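You operate a simulated robot arm through the tools that you are given. There is no shell and no other tool. Be economical: measure what you need, move in short steps, check, and stop when the job is done.

Carry out the task below with a simulated robot arm. There is one attempt and no reset: what you move stays moved.

TASK
Set one popper on the patch of the red strap and lay it in the grey tray.
Fine: strap on the die, slide in, one press of the lever with the hand clear of the ram, slide out.

The check looks at the end state, three seconds after you hand in, the way a careful person would. Anything else that was tipped, shoved, dropped, spilled or broken makes it a failure.

THE ROBOT
A 6-joint arm with a two-finger gripper, fixed in place. Base frame: the origin is at the foot of the arm, x ahead of it, y to its left, z up; the work surface is at about z = 780. Lengths are in mm, angles in rad, forces in N, time in s.
Its first joint turns from -2.897 to 2.897 rad. Payload 2.45 kg.
The TCP is the grasp point between the finger pads, 20 mm short of the fingertips. In the tool frame z runs along the fingers and y along their closing line. Largest opening 140 mm; the body of the gripper starts 168 mm behind the TCP.
Orientation is told as [roll, pitch, yaw] about the base's x, y, z axes, in that order, counted from this pose: with the fingers straight down and closing along the base's y, the tool's x points along the base's -x, its y along +y and its z along -z.

THE INTERFACE
- The arm moves only by the tool step_arm. Its argument "targets" is a list of rows, each an object of numbers (a shift or turn left out is 0, a gripper value left out holds the last): "tx", "ty", "tz": the shift along the base's x, y, z in mm; "ax", "ay", "az": the turn, a rotation vector about the base's x, y, z in rad; "claw": the closure, from 0 (fully open) to 1 (shut). In form: [{"tx": .., "ty": .., "tz": .., "ax": .., "ay": .., "az": .., "claw": ..}, ...]. A call has 1 to 20 rows; each row shifts and turns the commanded pose from where the row before left it. Each row takes 0.2 s and may step no farther than 50 mm and 0.15 rad from the row before; otherwise, or with a gripper value out of range, the whole call is refused. A pose out of reach is approached as far as the arm can. The call stops where the force on the tool passes 90 N (or 10 N more than at its start, if that is more) or the arm is blocked; 0.2 s more then pass. The fingers move at their own pace (about 45 mm/s each) and stop on an object; they squeeze with about 41 N. The grip force told is the motor's: it shows also when the fingers shut on nothing. Time passes only in rows, and 0.2 s behind the last, so rows that do not move let the fingers close. The reply holds the time, the measured pose of the TCP, the force on the tool along the base axes, the opening and the grip force, in the units named above and with some noise, with the torque about the TCP (base axes, N m) and any sound that the robot's microphone picked up, and new pictures: "views" is both (left out), scene, wrist or none.
- Cameras (640 x 400 px; columns grow to the right, rows downward): "scene" is fixed at [221.1, 649.6, 1342.3]; the picture's right is [-0.62, -0.78, 0.00], its down [-0.23, 0.19, -0.95] and it looks along [0.75, -0.59, -0.30] (base axes); focal length 344 px, centre (320, 200). "wrist" rides on the gripper at [78, 11, -209] in the tool frame; the picture's right is [-0.14, 0.99, 0.00], its down [-0.92, -0.13, -0.37] and it looks along [-0.36, -0.05, 0.93] (tool axes); focal length 280 px, centre (320, 200). There is no depth. A picture from a camera that has moved, and an enlarged one, comes with that camera's place and axes in the base frame and with its lens.
- enlarge(camera, box): a new picture of the part [left, top, right, bottom] of that camera's present view, enlarged. It takes no simulated time.
- hand_in(): hands the job in; it is judged then, once.

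Work in short steps. Places have to be worked out from the pictures, the camera data and where the tool is seen: move nearer, look again, correct. Check each grasp and each placing, and mend what went wrong. You have 120 turns and 200 pictures in all, those below and enlarged ones among them. Open the gripper and draw the arm clear of the work before you hand the job in, unless the task says otherwise; then end with one line.

The tools are called after "Call:" as a command line: name --argument value ..., lists and objects as JSON in quotes. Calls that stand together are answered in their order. step_arm: Moves the arm, as the interface text tells. Its arguments: {"type":"object","properties":{"targets":{"type":"array"},"views":{"type":"string","enum":["both","scene","wrist","none"]}},"required":["targets"]} The other tools are called the same way: enlarge (camera, box) takes an enlarged picture of a part of a camera's view; hand_in () hands the job in.

At the start:

```text
clock: 0.0
ee_pos: [756.7, 308.3, 1239.3]
ee_rot: [-0.001, 0.0, 0.001]
wrist_force: [0.0, -0.7, -0.5]
torque: [-0.01, 0.02, 0.02]
finger_gap: 140.0
gripper_force: 0.0
```

scene: 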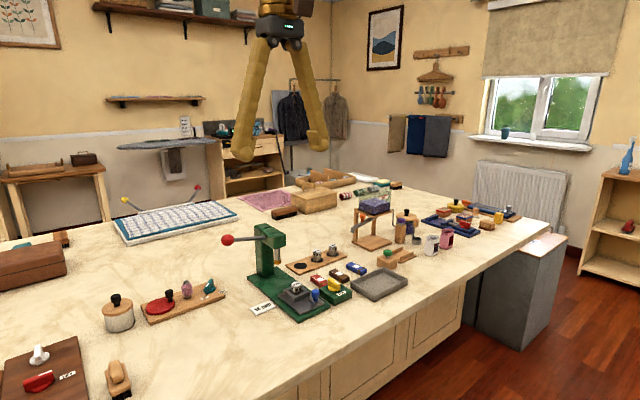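
wrist: 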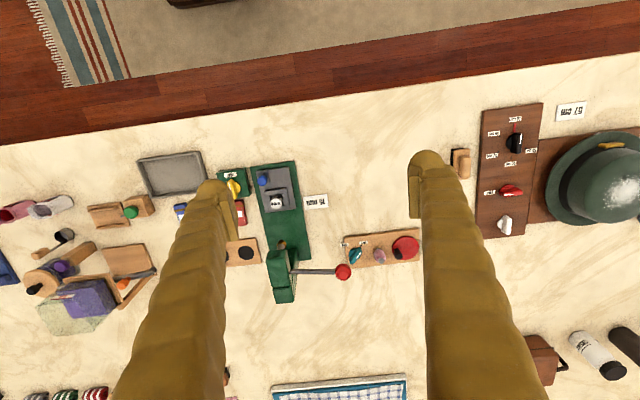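

The green lever press is mid-table, with straps, dies and the tray nearby. I'll enlarge both views to identify things.

Call:
enlarge --camera "scene" --box '[220, 210, 420, 335]'

Call:
enlarge --camera "wrist" --box '[130, 130, 370, 310]'

```text
3.20 times, centred on (320, 272) of scene
camera zoom: at [221.1, 649.6, 1342.3], right [-0.62, -0.78, 0.0], down [-0.23, 0.19, -0.95], along [0.75, -0.59, -0.3], focal length 1102 px, centre (320, -32)
```

zoom: 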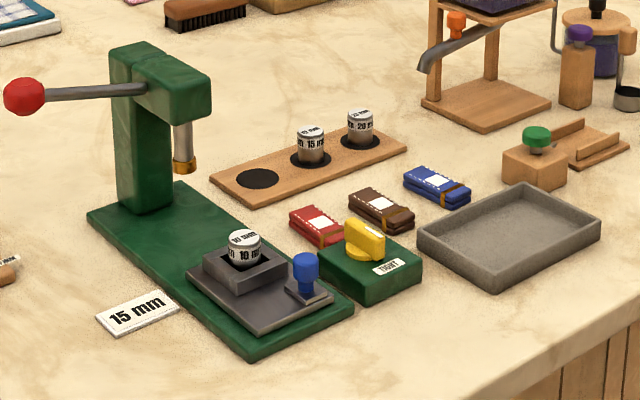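

```text
2.22 times, centred on (250, 220) of wrist
camera zoom: at [679.4, 318.1, 1448.4], right [0.14, 0.99, 0.0], down [0.92, -0.13, 0.37], along [0.36, -0.05, -0.93], focal length 623 px, centre (476, 156)
```

zoom: 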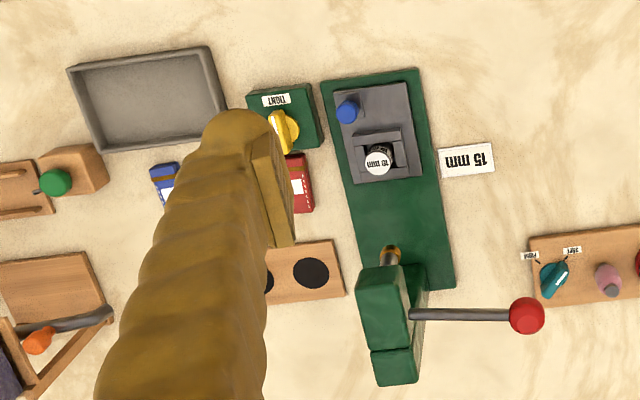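

The fitted die reads 10 mm, a card by the press says 15 mm, and there is a "TIGHT" box next to it. I'll move the wrist camera nearer over the press for reading.

Call:
step_arm --targets '[{"ty": -40, "tz": -20}, {"ty": -45, "tz": -20}, {"ty": -45, "tz": -20}, {"tz": -45}, {"tz": -45}, {}]' --views "wrist"

Call:
enlarge --camera "scene" --box '[270, 250, 360, 310]'

```text
clock: 1.4
ee_pos: [758.1, 176.4, 1088.9]
ee_rot: [-0.001, 0.001, -0.001]
wrist_force: [-0.9, 0.4, -0.5]
torque: [-0.01, 0.03, -0.02]
finger_gap: 140.1
gripper_force: 0.0
camera wrist: at [679.7, 187.5, 1298.2], right [0.14, 0.99, 0.0], down [0.92, -0.13, 0.37], along [0.36, -0.05, -0.93], focal length 280 px, centre (320, 200)
```

wrist: 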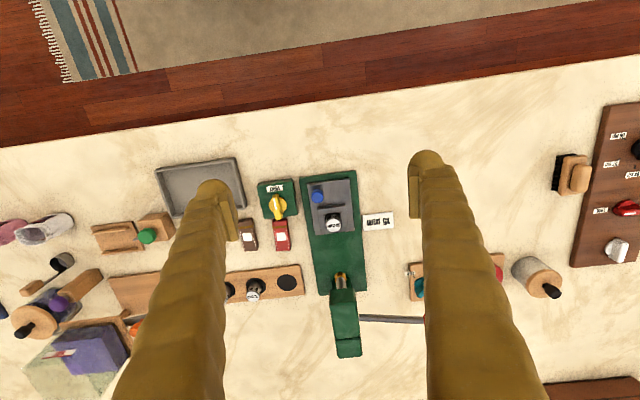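

```text
6.67 times, centred on (315, 280) of scene
camera zoom: at [221.1, 649.6, 1342.3], right [-0.62, -0.78, 0.0], down [-0.23, 0.19, -0.95], along [0.75, -0.59, -0.3], focal length 2296 px, centre (353, -333)
```

zoom: 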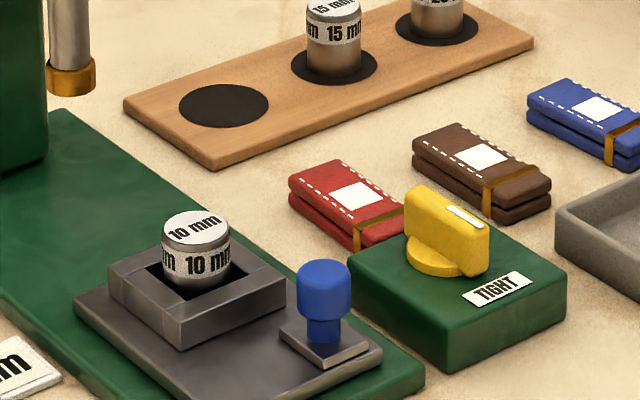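

Zoom in on the wrist view for the TIGHT knob and the slide.

Call:
enlarge --camera "wrist" --box '[230, 160, 400, 266]'

Call:
enlarge --camera "wrist" --box '[220, 245, 400, 365]'

```text
3.76 times, centred on (315, 213) of wrist
camera zoom: at [679.7, 187.5, 1298.2], right [0.14, 0.99, 0.0], down [0.92, -0.13, 0.37], along [0.36, -0.05, -0.93], focal length 1056 px, centre (339, 151)
```

zoom: 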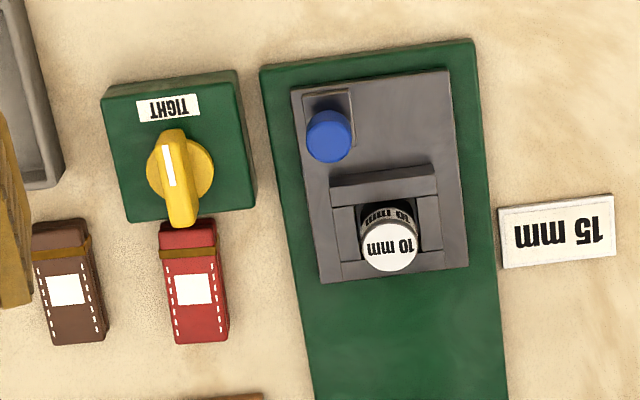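

```text
3.33 times, centred on (310, 305) of wrist
camera zoom: at [679.7, 187.5, 1298.2], right [0.14, 0.99, 0.0], down [0.92, -0.13, 0.37], along [0.36, -0.05, -0.93], focal length 935 px, centre (353, -150)
```

zoom: 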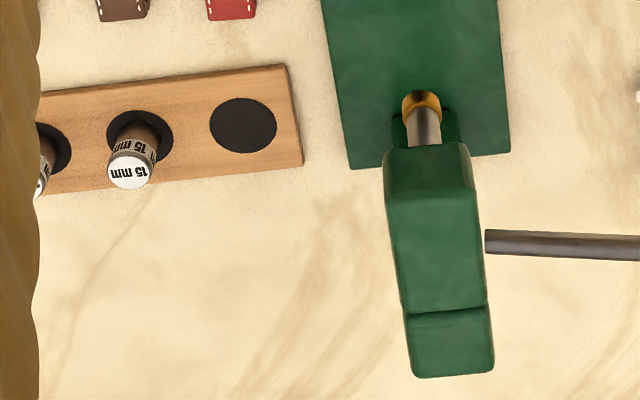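

The die in the slide is about (916,179) with its top near z≈830; the ram is at about (1010,181). I'll go closer and partially close the fingers to check the die.

Call:
step_arm --targets '[{"tx": 45, "tz": -40}, {"tx": 45, "tz": -40}, {"tx": 30, "tz": -30}, {"claw": 0.5}, {}, {}]' --views "both"

```text
refused: row 1 steps farther than a row can; nothing moved
```

Steps combined exceed 50 mm; I'll use smaller ones.

Call:
step_arm --targets '[{"tx": 35, "tz": -30}, {"tx": 35, "tz": -30}, {"tx": 35, "tz": -30}, {"tx": 15, "tz": -20, "claw": 0.5}, {}, {}]' --views "both"

```text
clock: 2.8
ee_pos: [877.7, 177.3, 980.2]
ee_rot: [-0.001, 0.0, 0.0]
wrist_force: [-0.7, -0.1, -0.1]
torque: [0.03, 0.03, 0.04]
finger_gap: 69.9
gripper_force: 0.0
camera wrist: at [799.0, 188.3, 1189.5], right [0.14, 0.99, 0.0], down [0.92, -0.13, 0.37], along [0.36, -0.05, -0.93], focal length 280 px, centre (320, 200)
```

scene: 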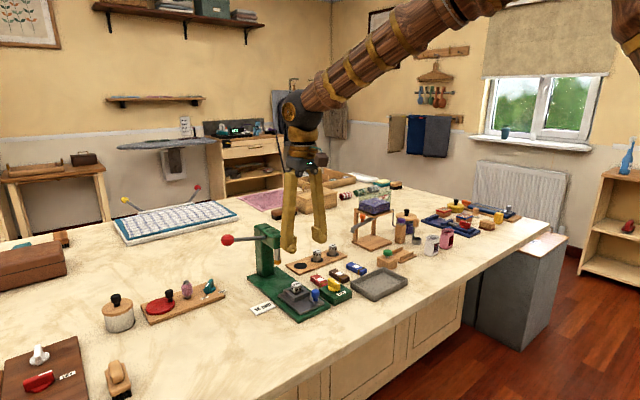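
wrist: 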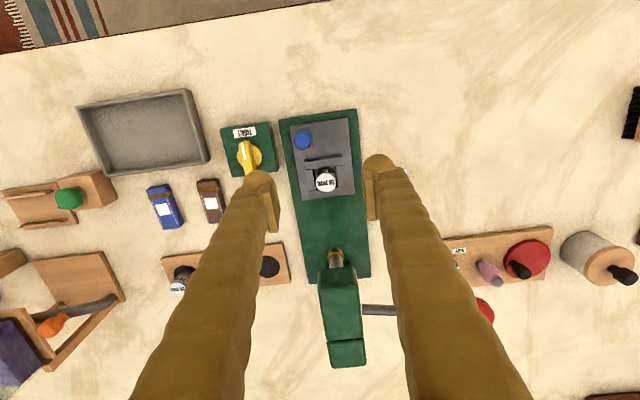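

Die estimate holds (918,178). I'll lower to fingertips just above it and look.

Call:
step_arm --targets '[{"tx": 40, "tz": -25}, {"tz": -45}, {"tz": -40}, {}]' --views "both"

Call:
enlarge --camera "scene" --box '[260, 220, 360, 320]'

Call:
enlarge --camera "wrist" --box '[230, 80, 410, 220]'

```text
clock: 3.8
ee_pos: [916.4, 177.7, 869.1]
ee_rot: [0.0, 0.0, -0.001]
wrist_force: [0.7, -0.8, 0.7]
torque: [-0.01, -0.01, -0.03]
finger_gap: 70.1
gripper_force: 0.0
camera wrist: at [838.7, 188.4, 1078.5], right [0.14, 0.99, 0.0], down [0.92, -0.13, 0.37], along [0.36, -0.05, -0.93], focal length 280 px, centre (320, 200)
```

scene: 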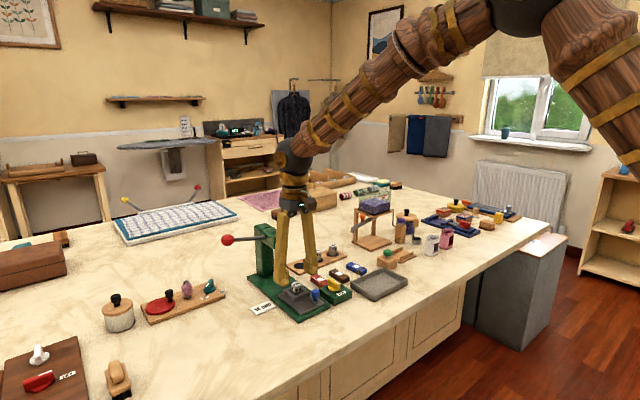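
wrist: 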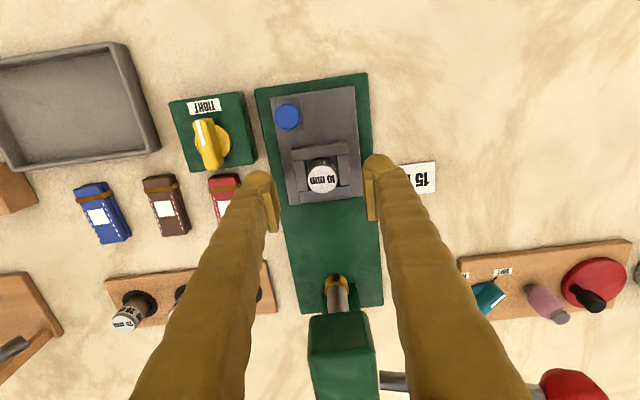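

```text
4.00 times, centred on (310, 270) of scene
camera zoom: at [221.1, 649.6, 1342.3], right [-0.62, -0.78, 0.0], down [-0.23, 0.19, -0.95], along [0.75, -0.59, -0.3], focal length 1378 px, centre (360, -80)
```

zoom: 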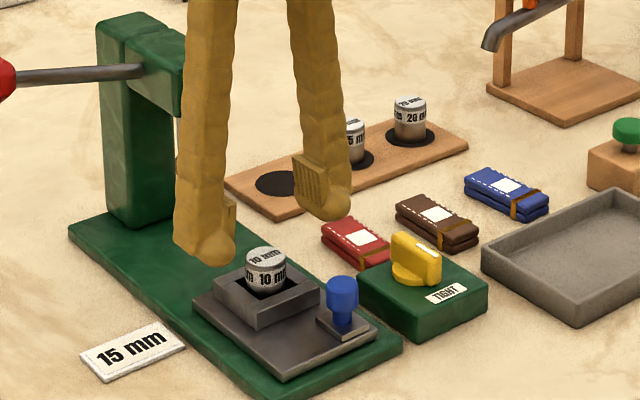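

```text
2.86 times, centred on (320, 150) of wrist
camera zoom: at [838.7, 188.4, 1078.5], right [0.14, 0.99, 0.0], down [0.92, -0.13, 0.37], along [0.36, -0.05, -0.93], focal length 801 px, centre (320, 343)
```

zoom: 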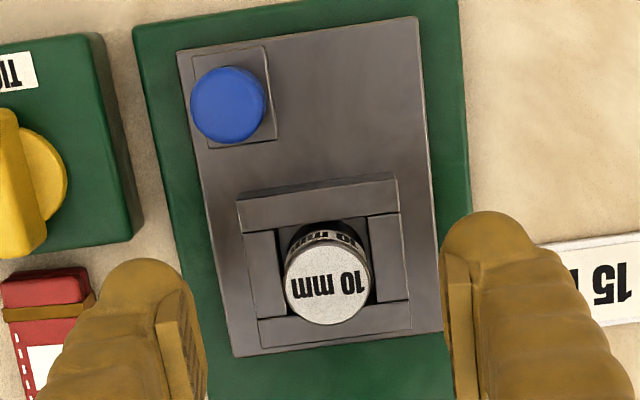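

Centred on the die at (915,180). Lowering so tips sit around the protruding part, then closing.

Call:
step_arm --targets '[{"ty": 2, "tz": -15}, {"tz": -14}, {"claw": 0.9}, {}, {}, {}]' --views "both"

Call:
enlarge --camera "scene" --box '[260, 240, 360, 320]'

```text
clock: 5.2
ee_pos: [917.0, 179.2, 840.5]
ee_rot: [0.0, -0.001, -0.001]
wrist_force: [-0.2, 0.1, -0.3]
torque: [0.01, -0.01, -0.01]
finger_gap: 26.5
gripper_force: 35.0
camera wrist: at [839.1, 190.7, 1050.0], right [0.14, 0.99, 0.0], down [0.92, -0.13, 0.37], along [0.36, -0.05, -0.93], focal length 280 px, centre (320, 200)
```

scene: 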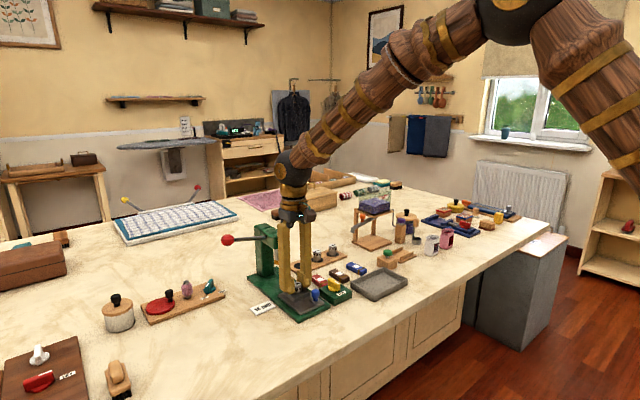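
wrist: 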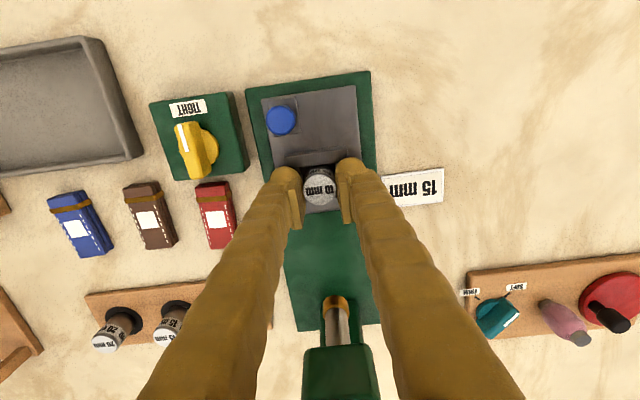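

```text
5.00 times, centred on (310, 280) of scene
camera zoom: at [221.1, 649.6, 1342.3], right [-0.62, -0.78, 0.0], down [-0.23, 0.19, -0.95], along [0.75, -0.59, -0.3], focal length 1722 px, centre (370, -200)
```

zoom: 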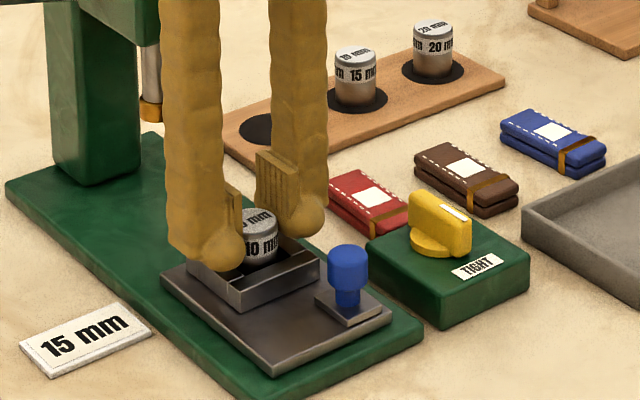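

Gripped (26.5 mm). A gentle test lift: watch the force.

Call:
step_arm --targets '[{"tz": 2}, {"tz": 2}, {"tz": 2}]' --views "none"

```text
clock: 6.0
ee_pos: [916.8, 179.8, 845.2]
ee_rot: [-0.001, 0.0, 0.0]
wrist_force: [-0.3, 0.1, -26.3]
torque: [-0.02, -0.06, -0.04]
finger_gap: 26.3
gripper_force: 41.1
```

26 N resistance: the die appears clamped – so the TIGHT knob must be loosened first. I'll go back down, release, and rise.

Call:
step_arm --targets '[{"tz": -3}, {"tz": -2}, {"claw": 0.5}, {}, {"tz": 40}, {"tz": 40}, {"tz": 40}, {}]' --views "wrist"

Call:
enlarge --camera "wrist" --box '[170, 90, 370, 215]'

Call:
enlarge --camera "scene" --box '[260, 250, 360, 320]'

```text
clock: 7.8
ee_pos: [917.1, 178.8, 961.9]
ee_rot: [0.0, 0.001, -0.001]
wrist_force: [1.0, -0.9, 0.3]
torque: [-0.03, -0.03, -0.03]
finger_gap: 69.9
gripper_force: 0.0
camera wrist: at [839.7, 189.4, 1171.6], right [0.14, 0.99, 0.0], down [0.92, -0.13, 0.37], along [0.37, -0.05, -0.93], focal length 280 px, centre (320, 200)
```

wrist: 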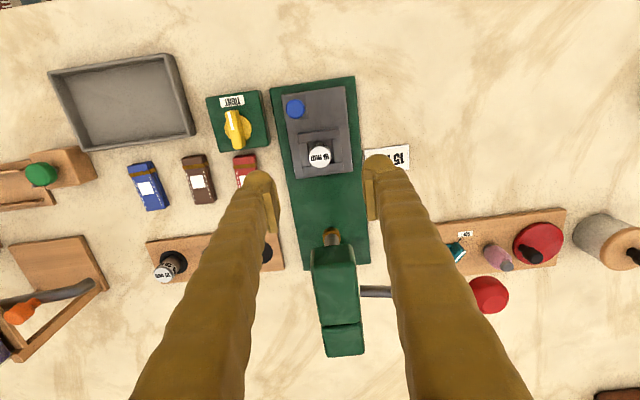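

```text
3.20 times, centred on (270, 152) of wrist
camera zoom: at [839.7, 189.4, 1171.6], right [0.14, 0.99, 0.0], down [0.92, -0.13, 0.37], along [0.37, -0.05, -0.93], focal length 897 px, centre (480, 352)
```

zoom: 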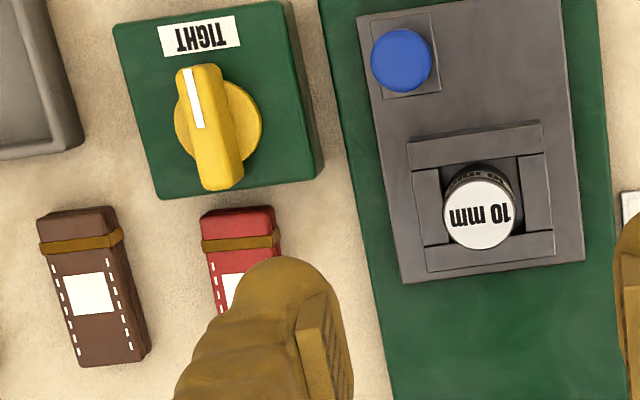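

```text
5.71 times, centred on (310, 285) of scene
camera zoom: at [221.1, 649.6, 1342.3], right [-0.62, -0.78, 0.0], down [-0.23, 0.19, -0.95], along [0.75, -0.59, -0.3], focal length 1968 px, centre (377, -286)
```

zoom: 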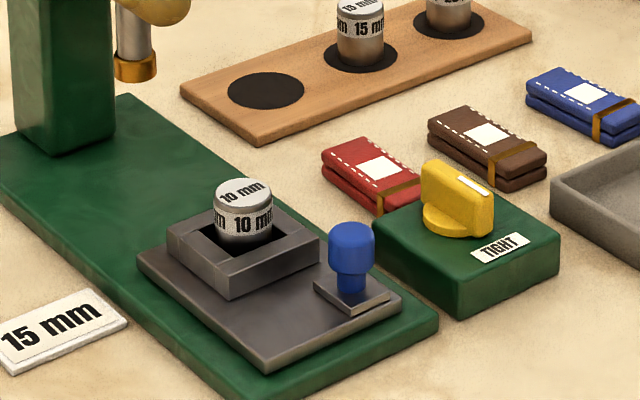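

The knob bar is along x, centred about (871,82.5), top z≈828. I'll go above it, then descend to grip it across y.

Call:
step_arm --targets '[{"tx": -20, "ty": -42}, {"tx": -26, "ty": -42}, {"ty": -12, "tz": -40}, {"tz": -45}, {}]' --views "both"

Call:
enlarge --camera "wrist" --box '[240, 80, 400, 200]'

Call:
enlarge --camera "scene" --box '[280, 240, 380, 310]'

```text
clock: 9.0
ee_pos: [870.4, 82.5, 876.1]
ee_rot: [-0.001, -0.002, 0.0]
wrist_force: [-0.5, 0.8, -0.2]
torque: [0.01, 0.0, 0.01]
finger_gap: 69.7
gripper_force: 0.1
camera wrist: at [793.5, 93.8, 1085.3], right [0.14, 0.99, 0.0], down [0.92, -0.13, 0.37], along [0.37, -0.05, -0.93], focal length 280 px, centre (320, 200)
```

scene: 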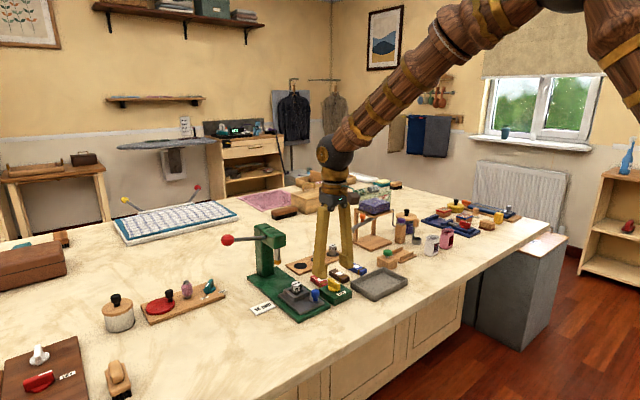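
wrist: 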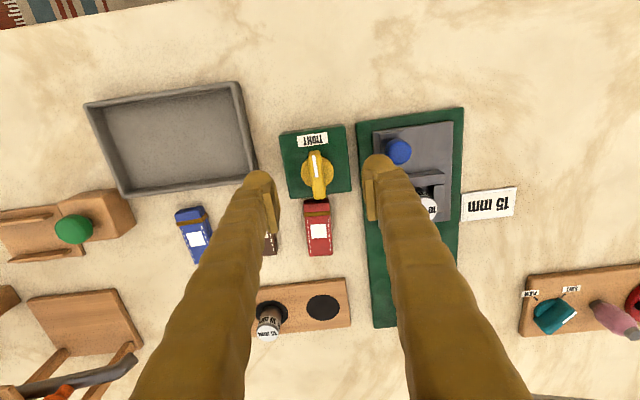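

```text
3.33 times, centred on (320, 140) of wrist
camera zoom: at [793.5, 93.8, 1085.3], right [0.14, 0.99, 0.0], down [0.92, -0.13, 0.37], along [0.37, -0.05, -0.93], focal length 935 px, centre (320, 400)
```

zoom: 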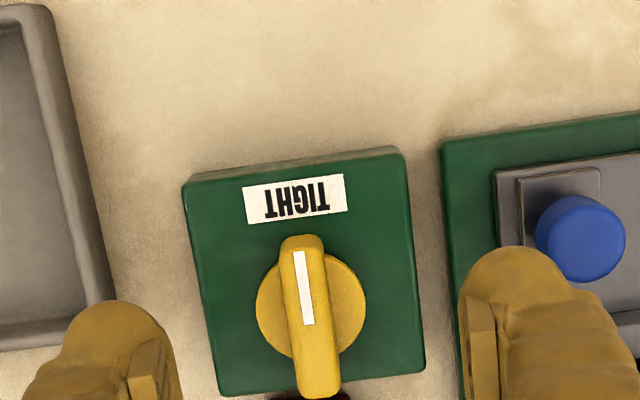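

```text
5.71 times, centred on (330, 275) of scene
camera zoom: at [221.1, 649.6, 1342.3], right [-0.62, -0.78, 0.0], down [-0.23, 0.19, -0.95], along [0.75, -0.59, -0.3], focal length 1968 px, centre (263, -229)
```

zoom: 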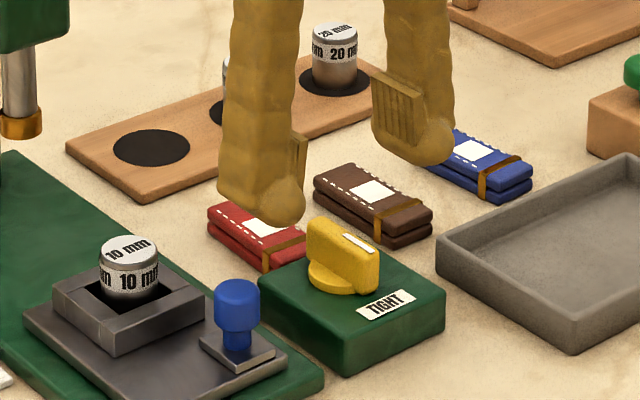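

Aligned; descend to TCP z≈833 and grip the bar.

Call:
step_arm --targets '[{"tx": -1, "ty": -1, "tz": -25}, {"tz": -18}, {"claw": 0.95}, {}, {}, {}]' --views "wrist"

```text
clock: 10.4
ee_pos: [870.1, 81.6, 833.1]
ee_rot: [-0.001, 0.001, 0.0]
wrist_force: [1.1, -12.4, -1.9]
torque: [-0.14, -0.03, -0.01]
finger_gap: 15.3
gripper_force: 6.7
camera wrist: at [792.6, 92.4, 1042.8], right [0.14, 0.99, 0.0], down [0.92, -0.13, 0.37], along [0.36, -0.05, -0.93], focal length 280 px, centre (320, 200)
```

wrist: 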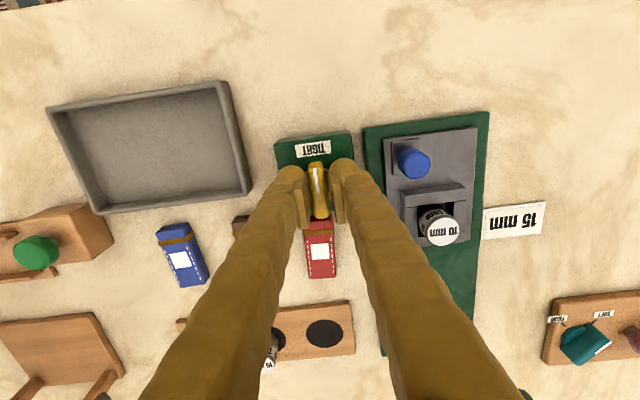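

Only one finger is bearing (−12 N y); shift slightly −y and let the grip settle.

Call:
step_arm --targets '[{"ty": -1.2}, {}, {}]' --views "none"

```text
clock: 11.2
ee_pos: [871.4, 80.5, 833.5]
ee_rot: [0.0, 0.0, 0.0]
wrist_force: [2.7, -10.4, -2.5]
torque: [-0.06, -0.03, 0.06]
finger_gap: 14.0
gripper_force: 5.1
```

Call:
step_arm --targets '[{"ty": -1}, {"claw": 1.0}, {}]' --views "none"

```text
clock: 12.0
ee_pos: [871.1, 79.3, 832.4]
ee_rot: [0.0, 0.0, -0.001]
wrist_force: [1.2, -5.8, 1.2]
torque: [-0.01, -0.05, -0.01]
finger_gap: 11.8
gripper_force: 38.2
```

Firm grip now (11.8 mm, 38 N). Turn counter-clockwise a little to test.

Call:
step_arm --targets '[{"az": 0.1}, {"az": 0.1}, {}]' --views "wrist"

```text
clock: 12.8
ee_pos: [871.1, 79.2, 833.4]
ee_rot: [0.001, -0.001, 0.2]
wrist_force: [4.3, -8.1, 1.7]
torque: [-0.1, -0.06, 0.0]
finger_gap: 12.0
gripper_force: 38.6
camera wrist: at [791.8, 74.8, 1042.7], right [-0.06, 1.0, 0.0], down [0.93, 0.06, 0.37], along [0.37, 0.02, -0.93], focal length 280 px, centre (320, 200)
```

wrist: 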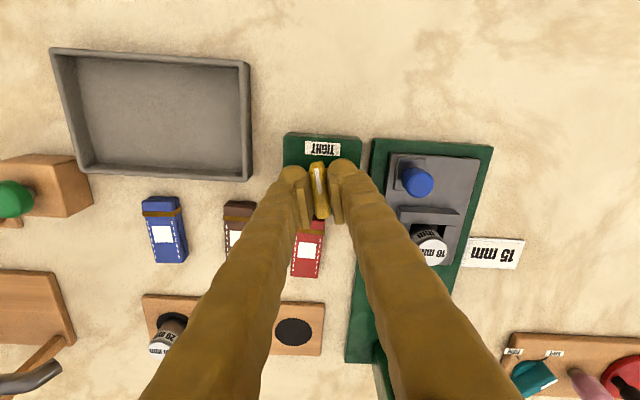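

Turns easily. Continue in steps toward a quarter turn.

Call:
step_arm --targets '[{"az": 0.14}, {"az": 0.14}, {"az": 0.14}, {"az": 0.14}, {}]' --views "wrist"

Call:
enlarge --camera "scene" --box '[280, 240, 380, 310]'

```text
clock: 14.0
ee_pos: [869.7, 79.4, 831.9]
ee_rot: [-0.001, 0.0, 0.76]
wrist_force: [13.9, -24.9, 5.2]
torque: [-0.26, -0.14, -0.03]
finger_gap: 11.9
gripper_force: 38.5
camera wrist: at [806.6, 33.1, 1042.7], right [-0.58, 0.81, 0.0], down [0.75, 0.54, 0.37], along [0.3, 0.21, -0.93], focal length 280 px, centre (320, 200)
```

wrist: 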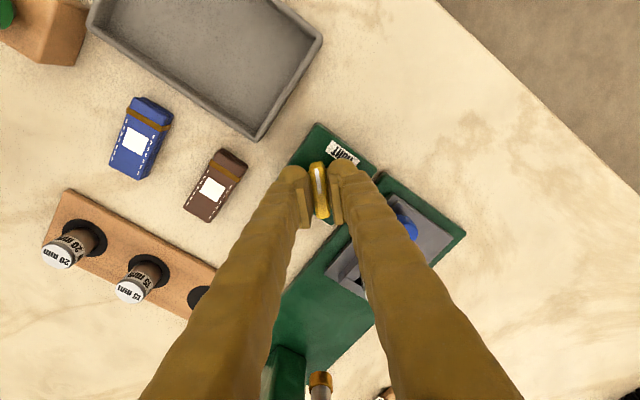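

```text
5.71 times, centred on (330, 275) of scene
camera zoom: at [221.1, 649.6, 1342.3], right [-0.62, -0.78, 0.0], down [-0.23, 0.19, -0.95], along [0.75, -0.59, -0.3], focal length 1968 px, centre (263, -229)
```

zoom: 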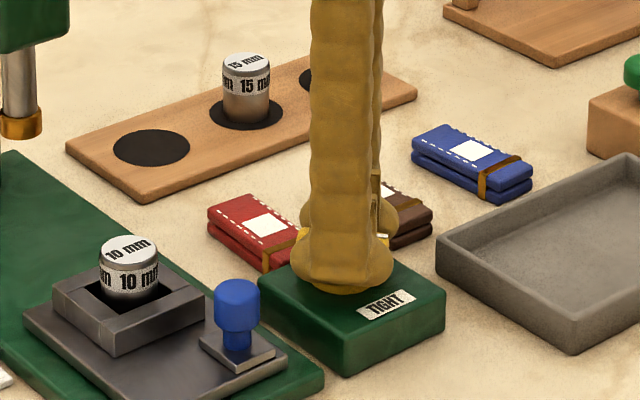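

Rotating fine; side force shows the axis is slightly toward (+x,−y). Shift a bit and continue to ~90°.

Call:
step_arm --targets '[{"tx": 1, "ty": -1.5}, {"az": 0.14}, {"az": 0.14}, {"az": 0.14}, {}]' --views "none"

```text
clock: 15.2
ee_pos: [871.4, 78.8, 835.1]
ee_rot: [-0.001, 0.0, 1.181]
wrist_force: [-1.8, 3.7, 11.3]
torque: [0.05, 0.0, 0.05]
finger_gap: 12.3
gripper_force: 38.7
```

Call:
step_arm --targets '[{"az": 0.13}, {"az": 0.13}, {"az": 0.13}, {}]' --views "wrist"

```text
clock: 16.2
ee_pos: [873.1, 78.9, 832.2]
ee_rot: [-0.003, 0.001, 1.57]
wrist_force: [12.0, 14.7, 10.4]
torque: [0.27, -0.12, 0.03]
finger_gap: 11.9
gripper_force: 38.6
camera wrist: at [860.8, 0.4, 1042.6], right [-0.99, 0.14, 0.0], down [0.13, 0.92, 0.37], along [0.05, 0.37, -0.93], focal length 280 px, centre (320, 200)
```

wrist: 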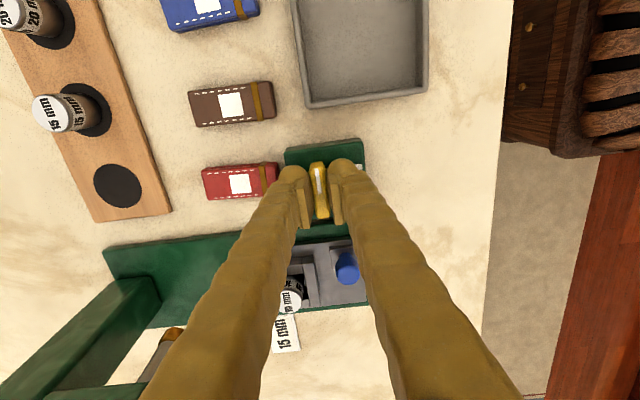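

Knob is at a quarter turn. Release, rise, and turn the wrist back.

Call:
step_arm --targets '[{"claw": 0.75}, {}, {"tz": 40}, {"tz": 45}, {"az": -0.15}, {"az": -0.15}, {"az": -0.15}, {"az": -0.15}, {"az": -0.15}, {"az": -0.15}, {"az": -0.15}, {"az": -0.15}, {"az": -0.15}, {"az": -0.15}, {"az": -0.07, "claw": 0.5}, {}]' --views "wrist"

Call:
enlarge --camera "scene" --box '[260, 240, 380, 320]'

Call:
enlarge --camera "wrist" --box '[230, 70, 450, 230]'

```text
clock: 19.6
ee_pos: [871.3, 78.4, 918.3]
ee_rot: [0.001, 0.002, -0.002]
wrist_force: [0.2, 0.2, -0.5]
torque: [0.01, -0.02, 0.02]
finger_gap: 70.0
gripper_force: 0.0
camera wrist: at [793.3, 89.2, 1127.3], right [0.14, 0.99, 0.0], down [0.92, -0.13, 0.37], along [0.36, -0.05, -0.93], focal length 280 px, centre (320, 200)
```

wrist: 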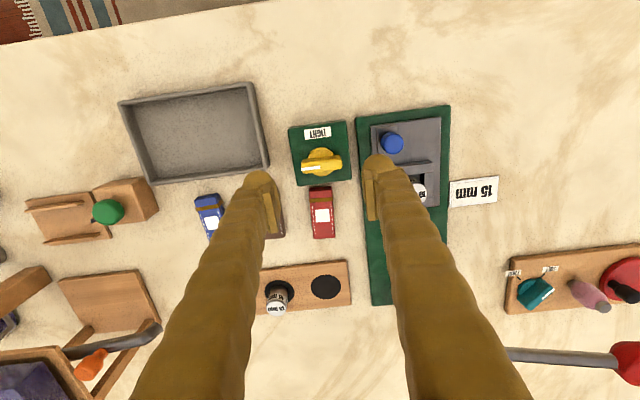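

```text
5.00 times, centred on (320, 280) of scene
camera zoom: at [221.1, 649.6, 1342.3], right [-0.62, -0.78, 0.0], down [-0.23, 0.19, -0.95], along [0.75, -0.59, -0.3], focal length 1722 px, centre (320, -200)
```

zoom: 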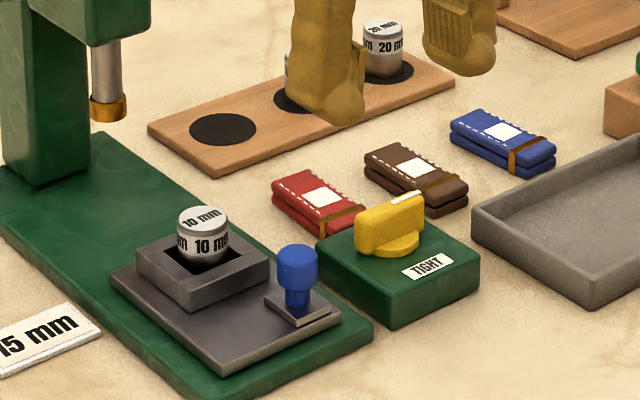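

```text
2.50 times, centred on (340, 150) of wrist
camera zoom: at [793.3, 89.2, 1127.3], right [0.14, 0.99, 0.0], down [0.92, -0.13, 0.37], along [0.36, -0.05, -0.93], focal length 701 px, centre (270, 325)
```

zoom: 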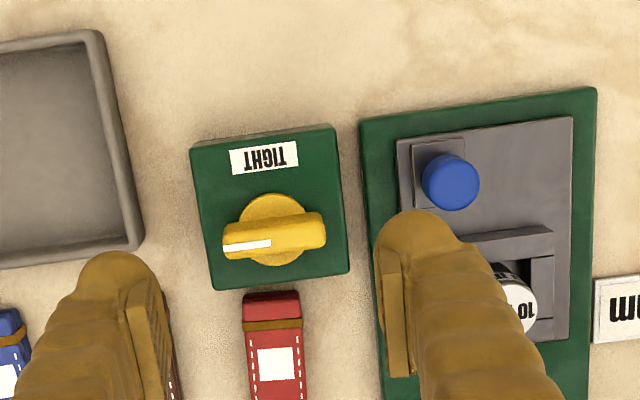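

Knob is turned away from TIGHT. Back to the die to grip and try lifting.

Call:
step_arm --targets '[{"tx": 15, "ty": 45}, {"tx": 15, "ty": 45}, {"tx": 15, "ty": 11, "tz": -30}, {"tz": -35}, {"tz": -13}, {"claw": 0.9}, {}, {}, {}, {"tz": 2}, {"tz": 2}, {"tz": 2}]' --views "scene"

```text
clock: 22.2
ee_pos: [917.0, 178.9, 846.5]
ee_rot: [-0.001, 0.0, 0.0]
wrist_force: [0.3, -0.1, -1.0]
torque: [0.02, -0.02, 0.01]
finger_gap: 26.1
gripper_force: 41.0
```

scene: 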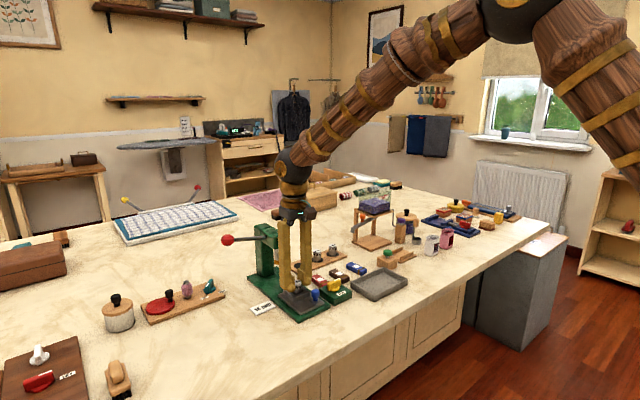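

No resistance now; lift the die out.

Call:
step_arm --targets '[{"tz": 15}, {"tz": 30}, {"tz": 30}, {}]' --views "wrist"

Call:
enlarge --camera "scene" --box '[250, 220, 380, 310]'

```text
clock: 23.2
ee_pos: [917.5, 179.7, 922.1]
ee_rot: [0.0, 0.0, 0.0]
wrist_force: [0.0, 0.0, 0.4]
torque: [0.0, -0.01, -0.01]
finger_gap: 13.9
gripper_force: 0.1
camera wrist: at [838.4, 189.9, 1131.2], right [0.14, 0.99, 0.0], down [0.92, -0.13, 0.37], along [0.36, -0.05, -0.93], focal length 280 px, centre (320, 200)
```

wrist: 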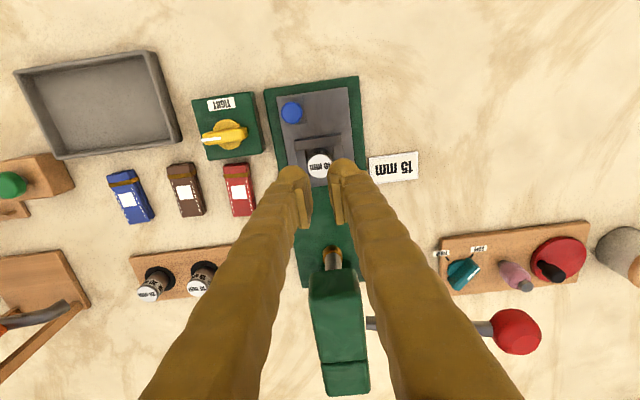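

```text
4.44 times, centred on (315, 265) of scene
camera zoom: at [221.1, 649.6, 1342.3], right [-0.62, -0.78, 0.0], down [-0.23, 0.19, -0.95], along [0.75, -0.59, -0.3], focal length 1531 px, centre (342, -89)
```

zoom: 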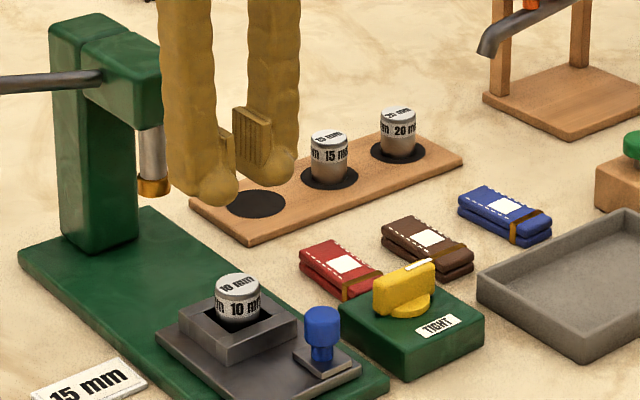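

The die slipped – gripped too near its top. I'll reopen and descend lower, feeling for the nest rim.

Call:
step_arm --targets '[{"claw": 0.65}, {"tz": -40}, {"tz": -40}, {"tz": -4}, {"tz": -3}, {"tz": -2}, {}]' --views "none"

Call:
enlarge --camera "scene" --box '[270, 255, 340, 315]'

```text
clock: 24.8
ee_pos: [916.2, 178.9, 832.3]
ee_rot: [0.001, 0.0, 0.0]
wrist_force: [0.8, 0.0, 1.0]
torque: [0.06, 0.01, 0.04]
finger_gap: 49.6
gripper_force: 0.5
```

```text
6.67 times, centred on (305, 285) of scene
camera zoom: at [221.1, 649.6, 1342.3], right [-0.62, -0.78, 0.0], down [-0.23, 0.19, -0.95], along [0.75, -0.59, -0.3], focal length 2296 px, centre (420, -367)
```

zoom: 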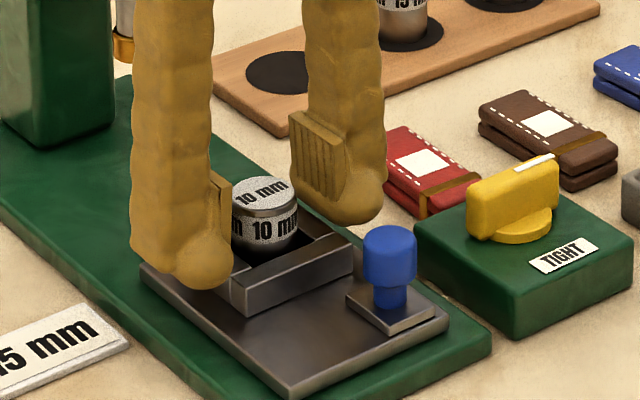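

Call:
step_arm --targets '[{"tz": -2}, {"tz": -2}, {}]' --views "none"

```text
clock: 25.6
ee_pos: [915.9, 179.4, 828.4]
ee_rot: [0.001, -0.002, 0.0]
wrist_force: [0.9, 6.3, 3.6]
torque: [0.19, -0.06, -0.06]
finger_gap: 53.6
gripper_force: 3.1
```

Tips touched the nest walls around z≈810. Back up 3 mm, close there and lift slowly.

Call:
step_arm --targets '[{"tz": 3.5}, {"claw": 0.95}, {}, {}, {}, {}]' --views "none"

Call:
enlarge --camera "scene" --box '[270, 255, 340, 315]'

```text
clock: 27.0
ee_pos: [916.4, 178.7, 834.8]
ee_rot: [0.0, -0.002, 0.0]
wrist_force: [0.2, -4.7, 79.7]
torque: [-0.15, 0.1, -0.01]
finger_gap: 26.5
gripper_force: 40.6
```

```text
6.67 times, centred on (305, 285) of scene
camera zoom: at [221.1, 649.6, 1342.3], right [-0.62, -0.78, 0.0], down [-0.23, 0.19, -0.95], along [0.75, -0.59, -0.3], focal length 2296 px, centre (420, -367)
```

zoom: 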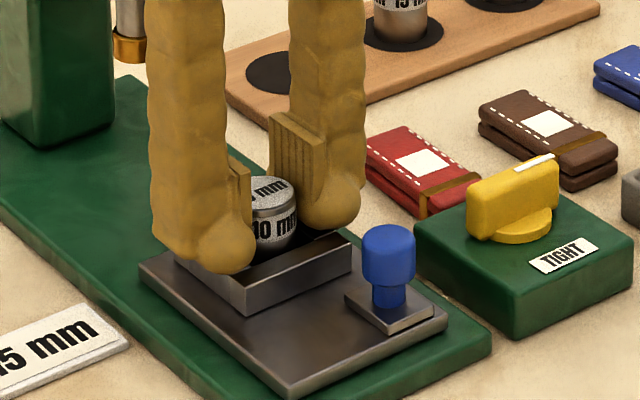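

Tips rest on the rim (z≈815). Lift gently while holding.

Call:
step_arm --targets '[{"tz": 2}, {"tz": 2}, {}, {"tz": 4}, {"tz": 4}, {"tz": 4}, {}]' --views "none"

Call:
enlarge --camera "scene" --box '[270, 255, 340, 315]'

```text
clock: 28.6
ee_pos: [916.4, 178.7, 848.1]
ee_rot: [0.0, 0.001, -0.001]
wrist_force: [-0.2, -0.2, -1.7]
torque: [0.03, 0.02, -0.01]
finger_gap: 26.3
gripper_force: 41.1
```

```text
6.67 times, centred on (305, 285) of scene
camera zoom: at [221.1, 649.6, 1342.3], right [-0.62, -0.78, 0.0], down [-0.23, 0.19, -0.95], along [0.75, -0.59, -0.3], focal length 2296 px, centre (420, -367)
```

zoom: 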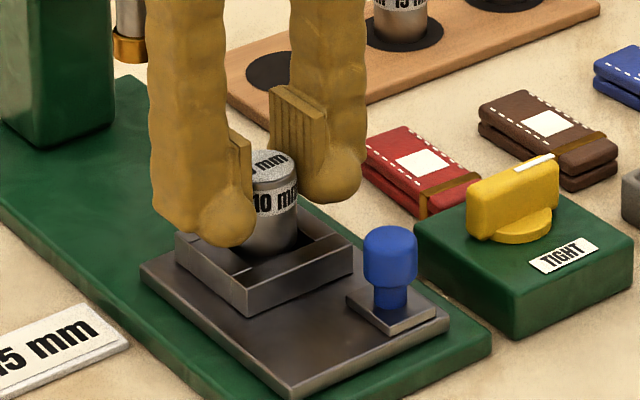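

The die is out. Lift higher, then move to −y clear of the press.

Call:
step_arm --targets '[{"tz": 30}, {"tz": 40}, {"tz": 20, "ty": -20}, {"ty": -45}, {"ty": -45}, {}]' --views "both"

Call:
enlarge --camera "wrist" --box '[160, 120, 480, 320]'

```text
clock: 30.0
ee_pos: [917.0, 68.4, 936.7]
ee_rot: [0.001, -0.001, 0.002]
wrist_force: [0.0, -0.6, -1.0]
torque: [0.01, 0.0, 0.02]
finger_gap: 26.2
gripper_force: 40.9
camera wrist: at [838.4, 78.5, 1146.4], right [0.14, 0.99, 0.0], down [0.92, -0.13, 0.37], along [0.37, -0.05, -0.93], focal length 280 px, centre (320, 200)
```

scene: 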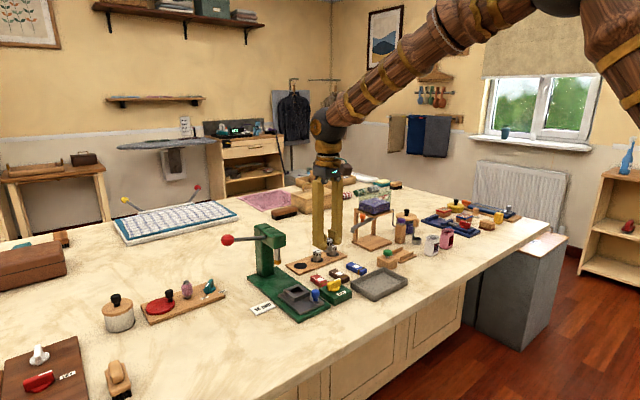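
wrist: 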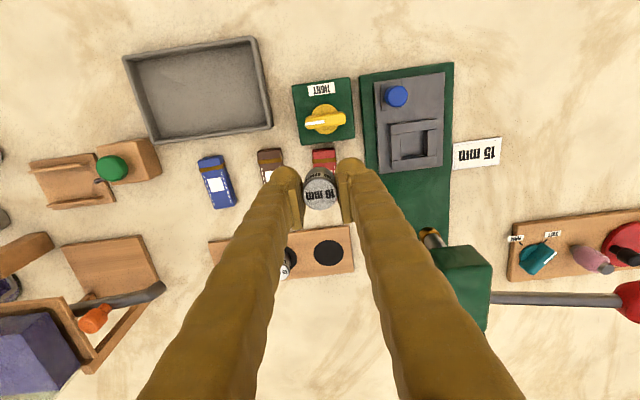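

```text
2.00 times, centred on (320, 220) of wrist
camera zoom: at [838.4, 78.5, 1146.4], right [0.14, 0.99, 0.0], down [0.92, -0.13, 0.37], along [0.37, -0.05, -0.93], focal length 561 px, centre (320, 160)
```

zoom: 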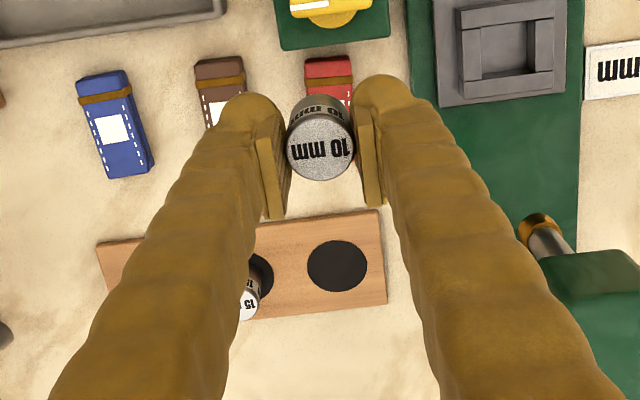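

The slot is at about (1062,60). I'll test whether the arm reaches it with the tool vertical, at height.

Call:
step_arm --targets '[{"tx": 40, "ty": -4}, {"tx": 40, "ty": -4}, {"tx": 35}, {"tx": 30}, {}]' --views "none"

```text
clock: 31.2
ee_pos: [1061.1, 60.4, 936.8]
ee_rot: [0.0, 0.001, 0.001]
wrist_force: [0.7, 0.0, -1.7]
torque: [-0.01, 0.02, -0.01]
finger_gap: 26.2
gripper_force: 40.9
```

Reached vertically. Lower and check reach and height.

Call:
step_arm --targets '[{"tz": -30}, {"tz": -30}, {}]' --views "wrist"

Call:
enlarge --camera "scene" --box '[275, 220, 365, 280]'

Call:
enlarge --camera "wrist" --box '[160, 80, 480, 280]'

```text
clock: 32.0
ee_pos: [1061.6, 59.5, 876.5]
ee_rot: [-0.001, -0.001, 0.001]
wrist_force: [0.2, -0.9, -1.6]
torque: [0.03, 0.04, -0.03]
finger_gap: 26.2
gripper_force: 41.1
camera wrist: at [983.7, 71.4, 1085.6], right [0.14, 0.99, 0.0], down [0.92, -0.13, 0.37], along [0.36, -0.05, -0.93], focal length 280 px, centre (320, 200)
```

wrist: 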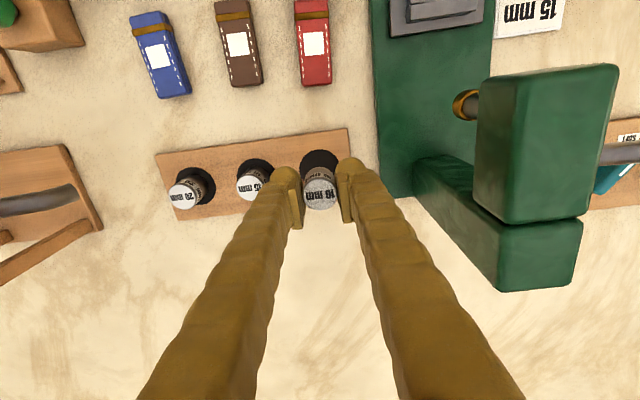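

```text
6.67 times, centred on (320, 250) of scene
camera zoom: at [221.1, 649.6, 1342.3], right [-0.62, -0.78, 0.0], down [-0.23, 0.19, -0.95], along [0.75, -0.59, -0.3], focal length 2296 px, centre (320, -133)
```

zoom: 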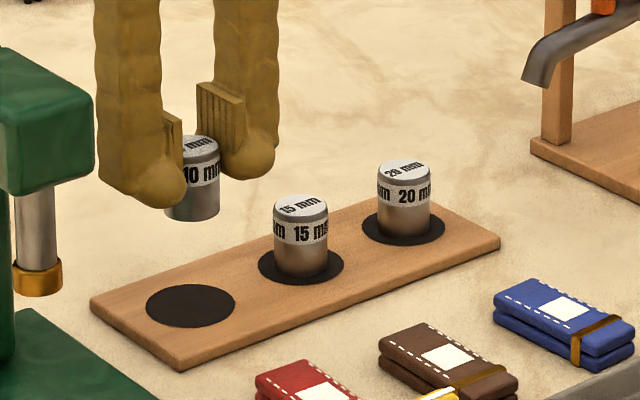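

```text
2.00 times, centred on (320, 180) of wrist
camera zoom: at [983.7, 71.4, 1085.6], right [0.14, 0.99, 0.0], down [0.92, -0.13, 0.37], along [0.36, -0.05, -0.93], focal length 561 px, centre (320, 240)
```

zoom: 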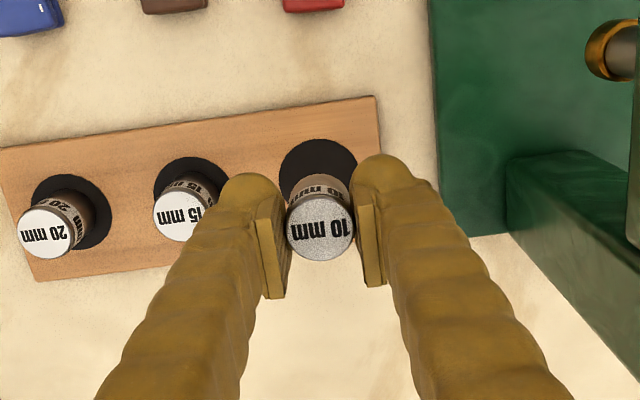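

Slot centre ≈(1060,61). Small correction and lower near the board.

Call:
step_arm --targets '[{"tx": -1.5, "ty": 1, "tz": -20}, {"tz": -15}, {"tz": -4}, {}]' --views "wrist"

Call:
enlarge --camera "scene" --box '[275, 220, 365, 280]'

Call:
enlarge --camera "wrist" --box '[220, 100, 420, 225]'

```text
clock: 33.0
ee_pos: [1060.1, 62.0, 838.0]
ee_rot: [0.0, 0.0, 0.0]
wrist_force: [-0.2, -0.3, -1.6]
torque: [0.05, -0.02, 0.03]
finger_gap: 26.7
gripper_force: 40.8
camera wrist: at [982.1, 72.8, 1047.3], right [0.14, 0.99, 0.0], down [0.92, -0.13, 0.37], along [0.36, -0.05, -0.93], focal length 280 px, centre (320, 200)
```

wrist: 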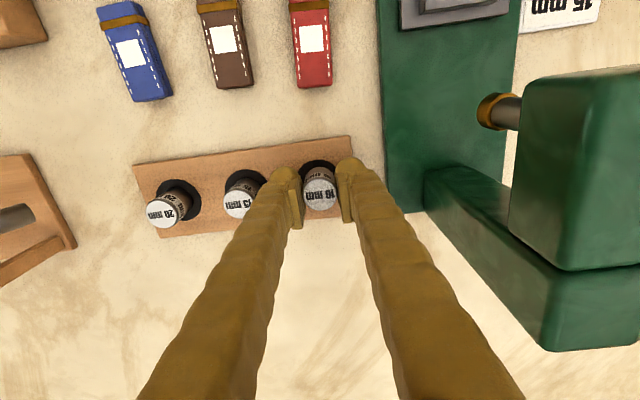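

```text
6.67 times, centred on (320, 250) of scene
camera zoom: at [221.1, 649.6, 1342.3], right [-0.62, -0.78, 0.0], down [-0.23, 0.19, -0.95], along [0.75, -0.59, -0.3], focal length 2296 px, centre (320, -133)
```

zoom: 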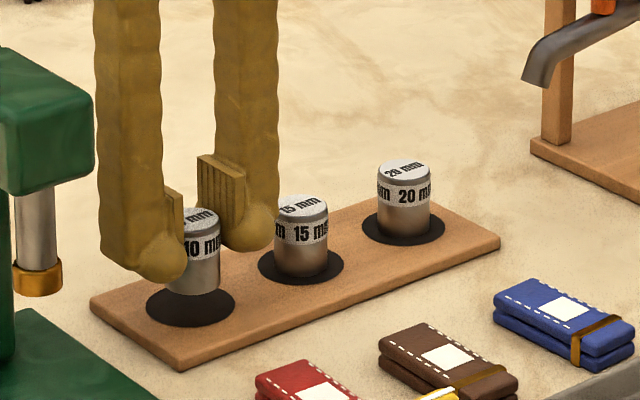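

```text
3.20 times, centred on (320, 162) of wrist
camera zoom: at [982.1, 72.8, 1047.3], right [0.14, 0.99, 0.0], down [0.92, -0.13, 0.37], along [0.36, -0.05, -0.93], focal length 897 px, centre (320, 320)
```

zoom: 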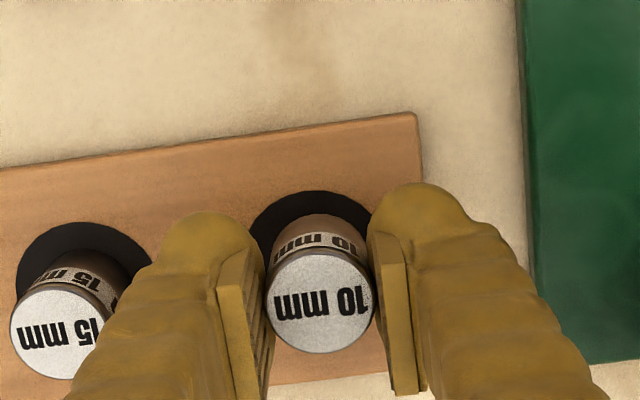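

About 10–12 mm to go; slight +y tweak, then lower in fine steps watching force.

Call:
step_arm --targets '[{"ty": 1, "tx": 0.5, "tz": -5}, {"tz": -2}, {"tz": -1.5}, {}]' --views "none"

Call:
enlarge --camera "scene" --box '[275, 220, 365, 280]'

```text
clock: 34.0
ee_pos: [1059.9, 63.1, 829.9]
ee_rot: [-0.001, -0.001, 0.0]
wrist_force: [-0.6, 0.2, -1.2]
torque: [0.02, -0.01, -0.04]
finger_gap: 26.3
gripper_force: 41.1
```

```text
6.67 times, centred on (320, 250) of scene
camera zoom: at [221.1, 649.6, 1342.3], right [-0.62, -0.78, 0.0], down [-0.23, 0.19, -0.95], along [0.75, -0.59, -0.3], focal length 2296 px, centre (320, -133)
```

zoom: 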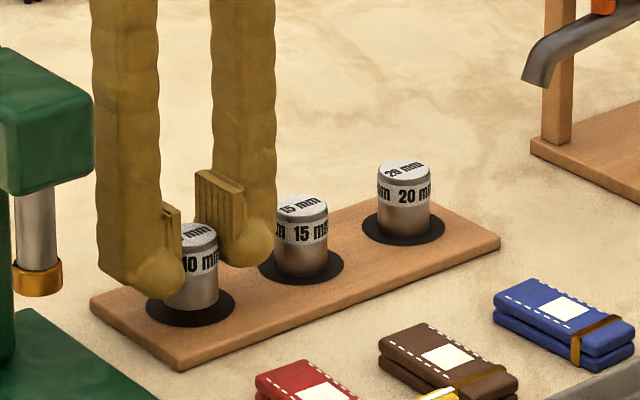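

Call:
step_arm --targets '[{"tz": -1.5}, {"tz": -1}, {"tz": -1}, {}]' --views "none"

```text
clock: 35.0
ee_pos: [1061.0, 62.9, 826.8]
ee_rot: [-0.002, -0.001, 0.001]
wrist_force: [0.4, 0.0, -1.4]
torque: [0.02, 0.02, -0.02]
finger_gap: 26.5
gripper_force: 40.6
```

No contact yet; continue down finely.

Call:
step_arm --targets '[{"tz": -1}, {"tz": -1}, {"tz": -1}, {}]' --views "none"

Call:
enlarge --camera "scene" --box '[275, 230, 345, 280]'

```text
clock: 36.0
ee_pos: [1060.9, 63.5, 823.7]
ee_rot: [0.001, 0.002, 0.001]
wrist_force: [-0.6, 0.0, -1.8]
torque: [0.0, -0.01, -0.01]
finger_gap: 26.2
gripper_force: 41.5
```

```text
8.00 times, centred on (310, 255) of scene
camera zoom: at [221.1, 649.6, 1342.3], right [-0.62, -0.78, 0.0], down [-0.23, 0.19, -0.95], along [0.75, -0.59, -0.3], focal length 2755 px, centre (400, -240)
```

zoom: 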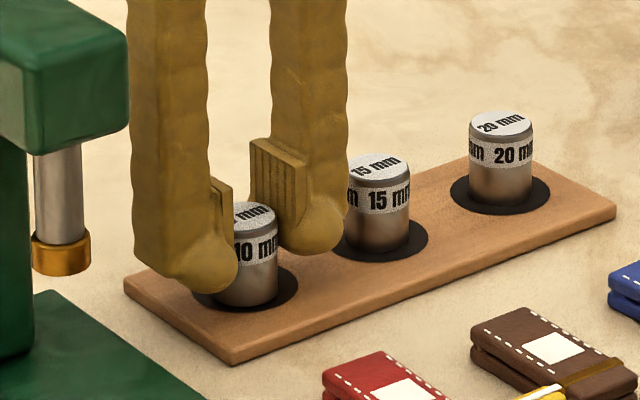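

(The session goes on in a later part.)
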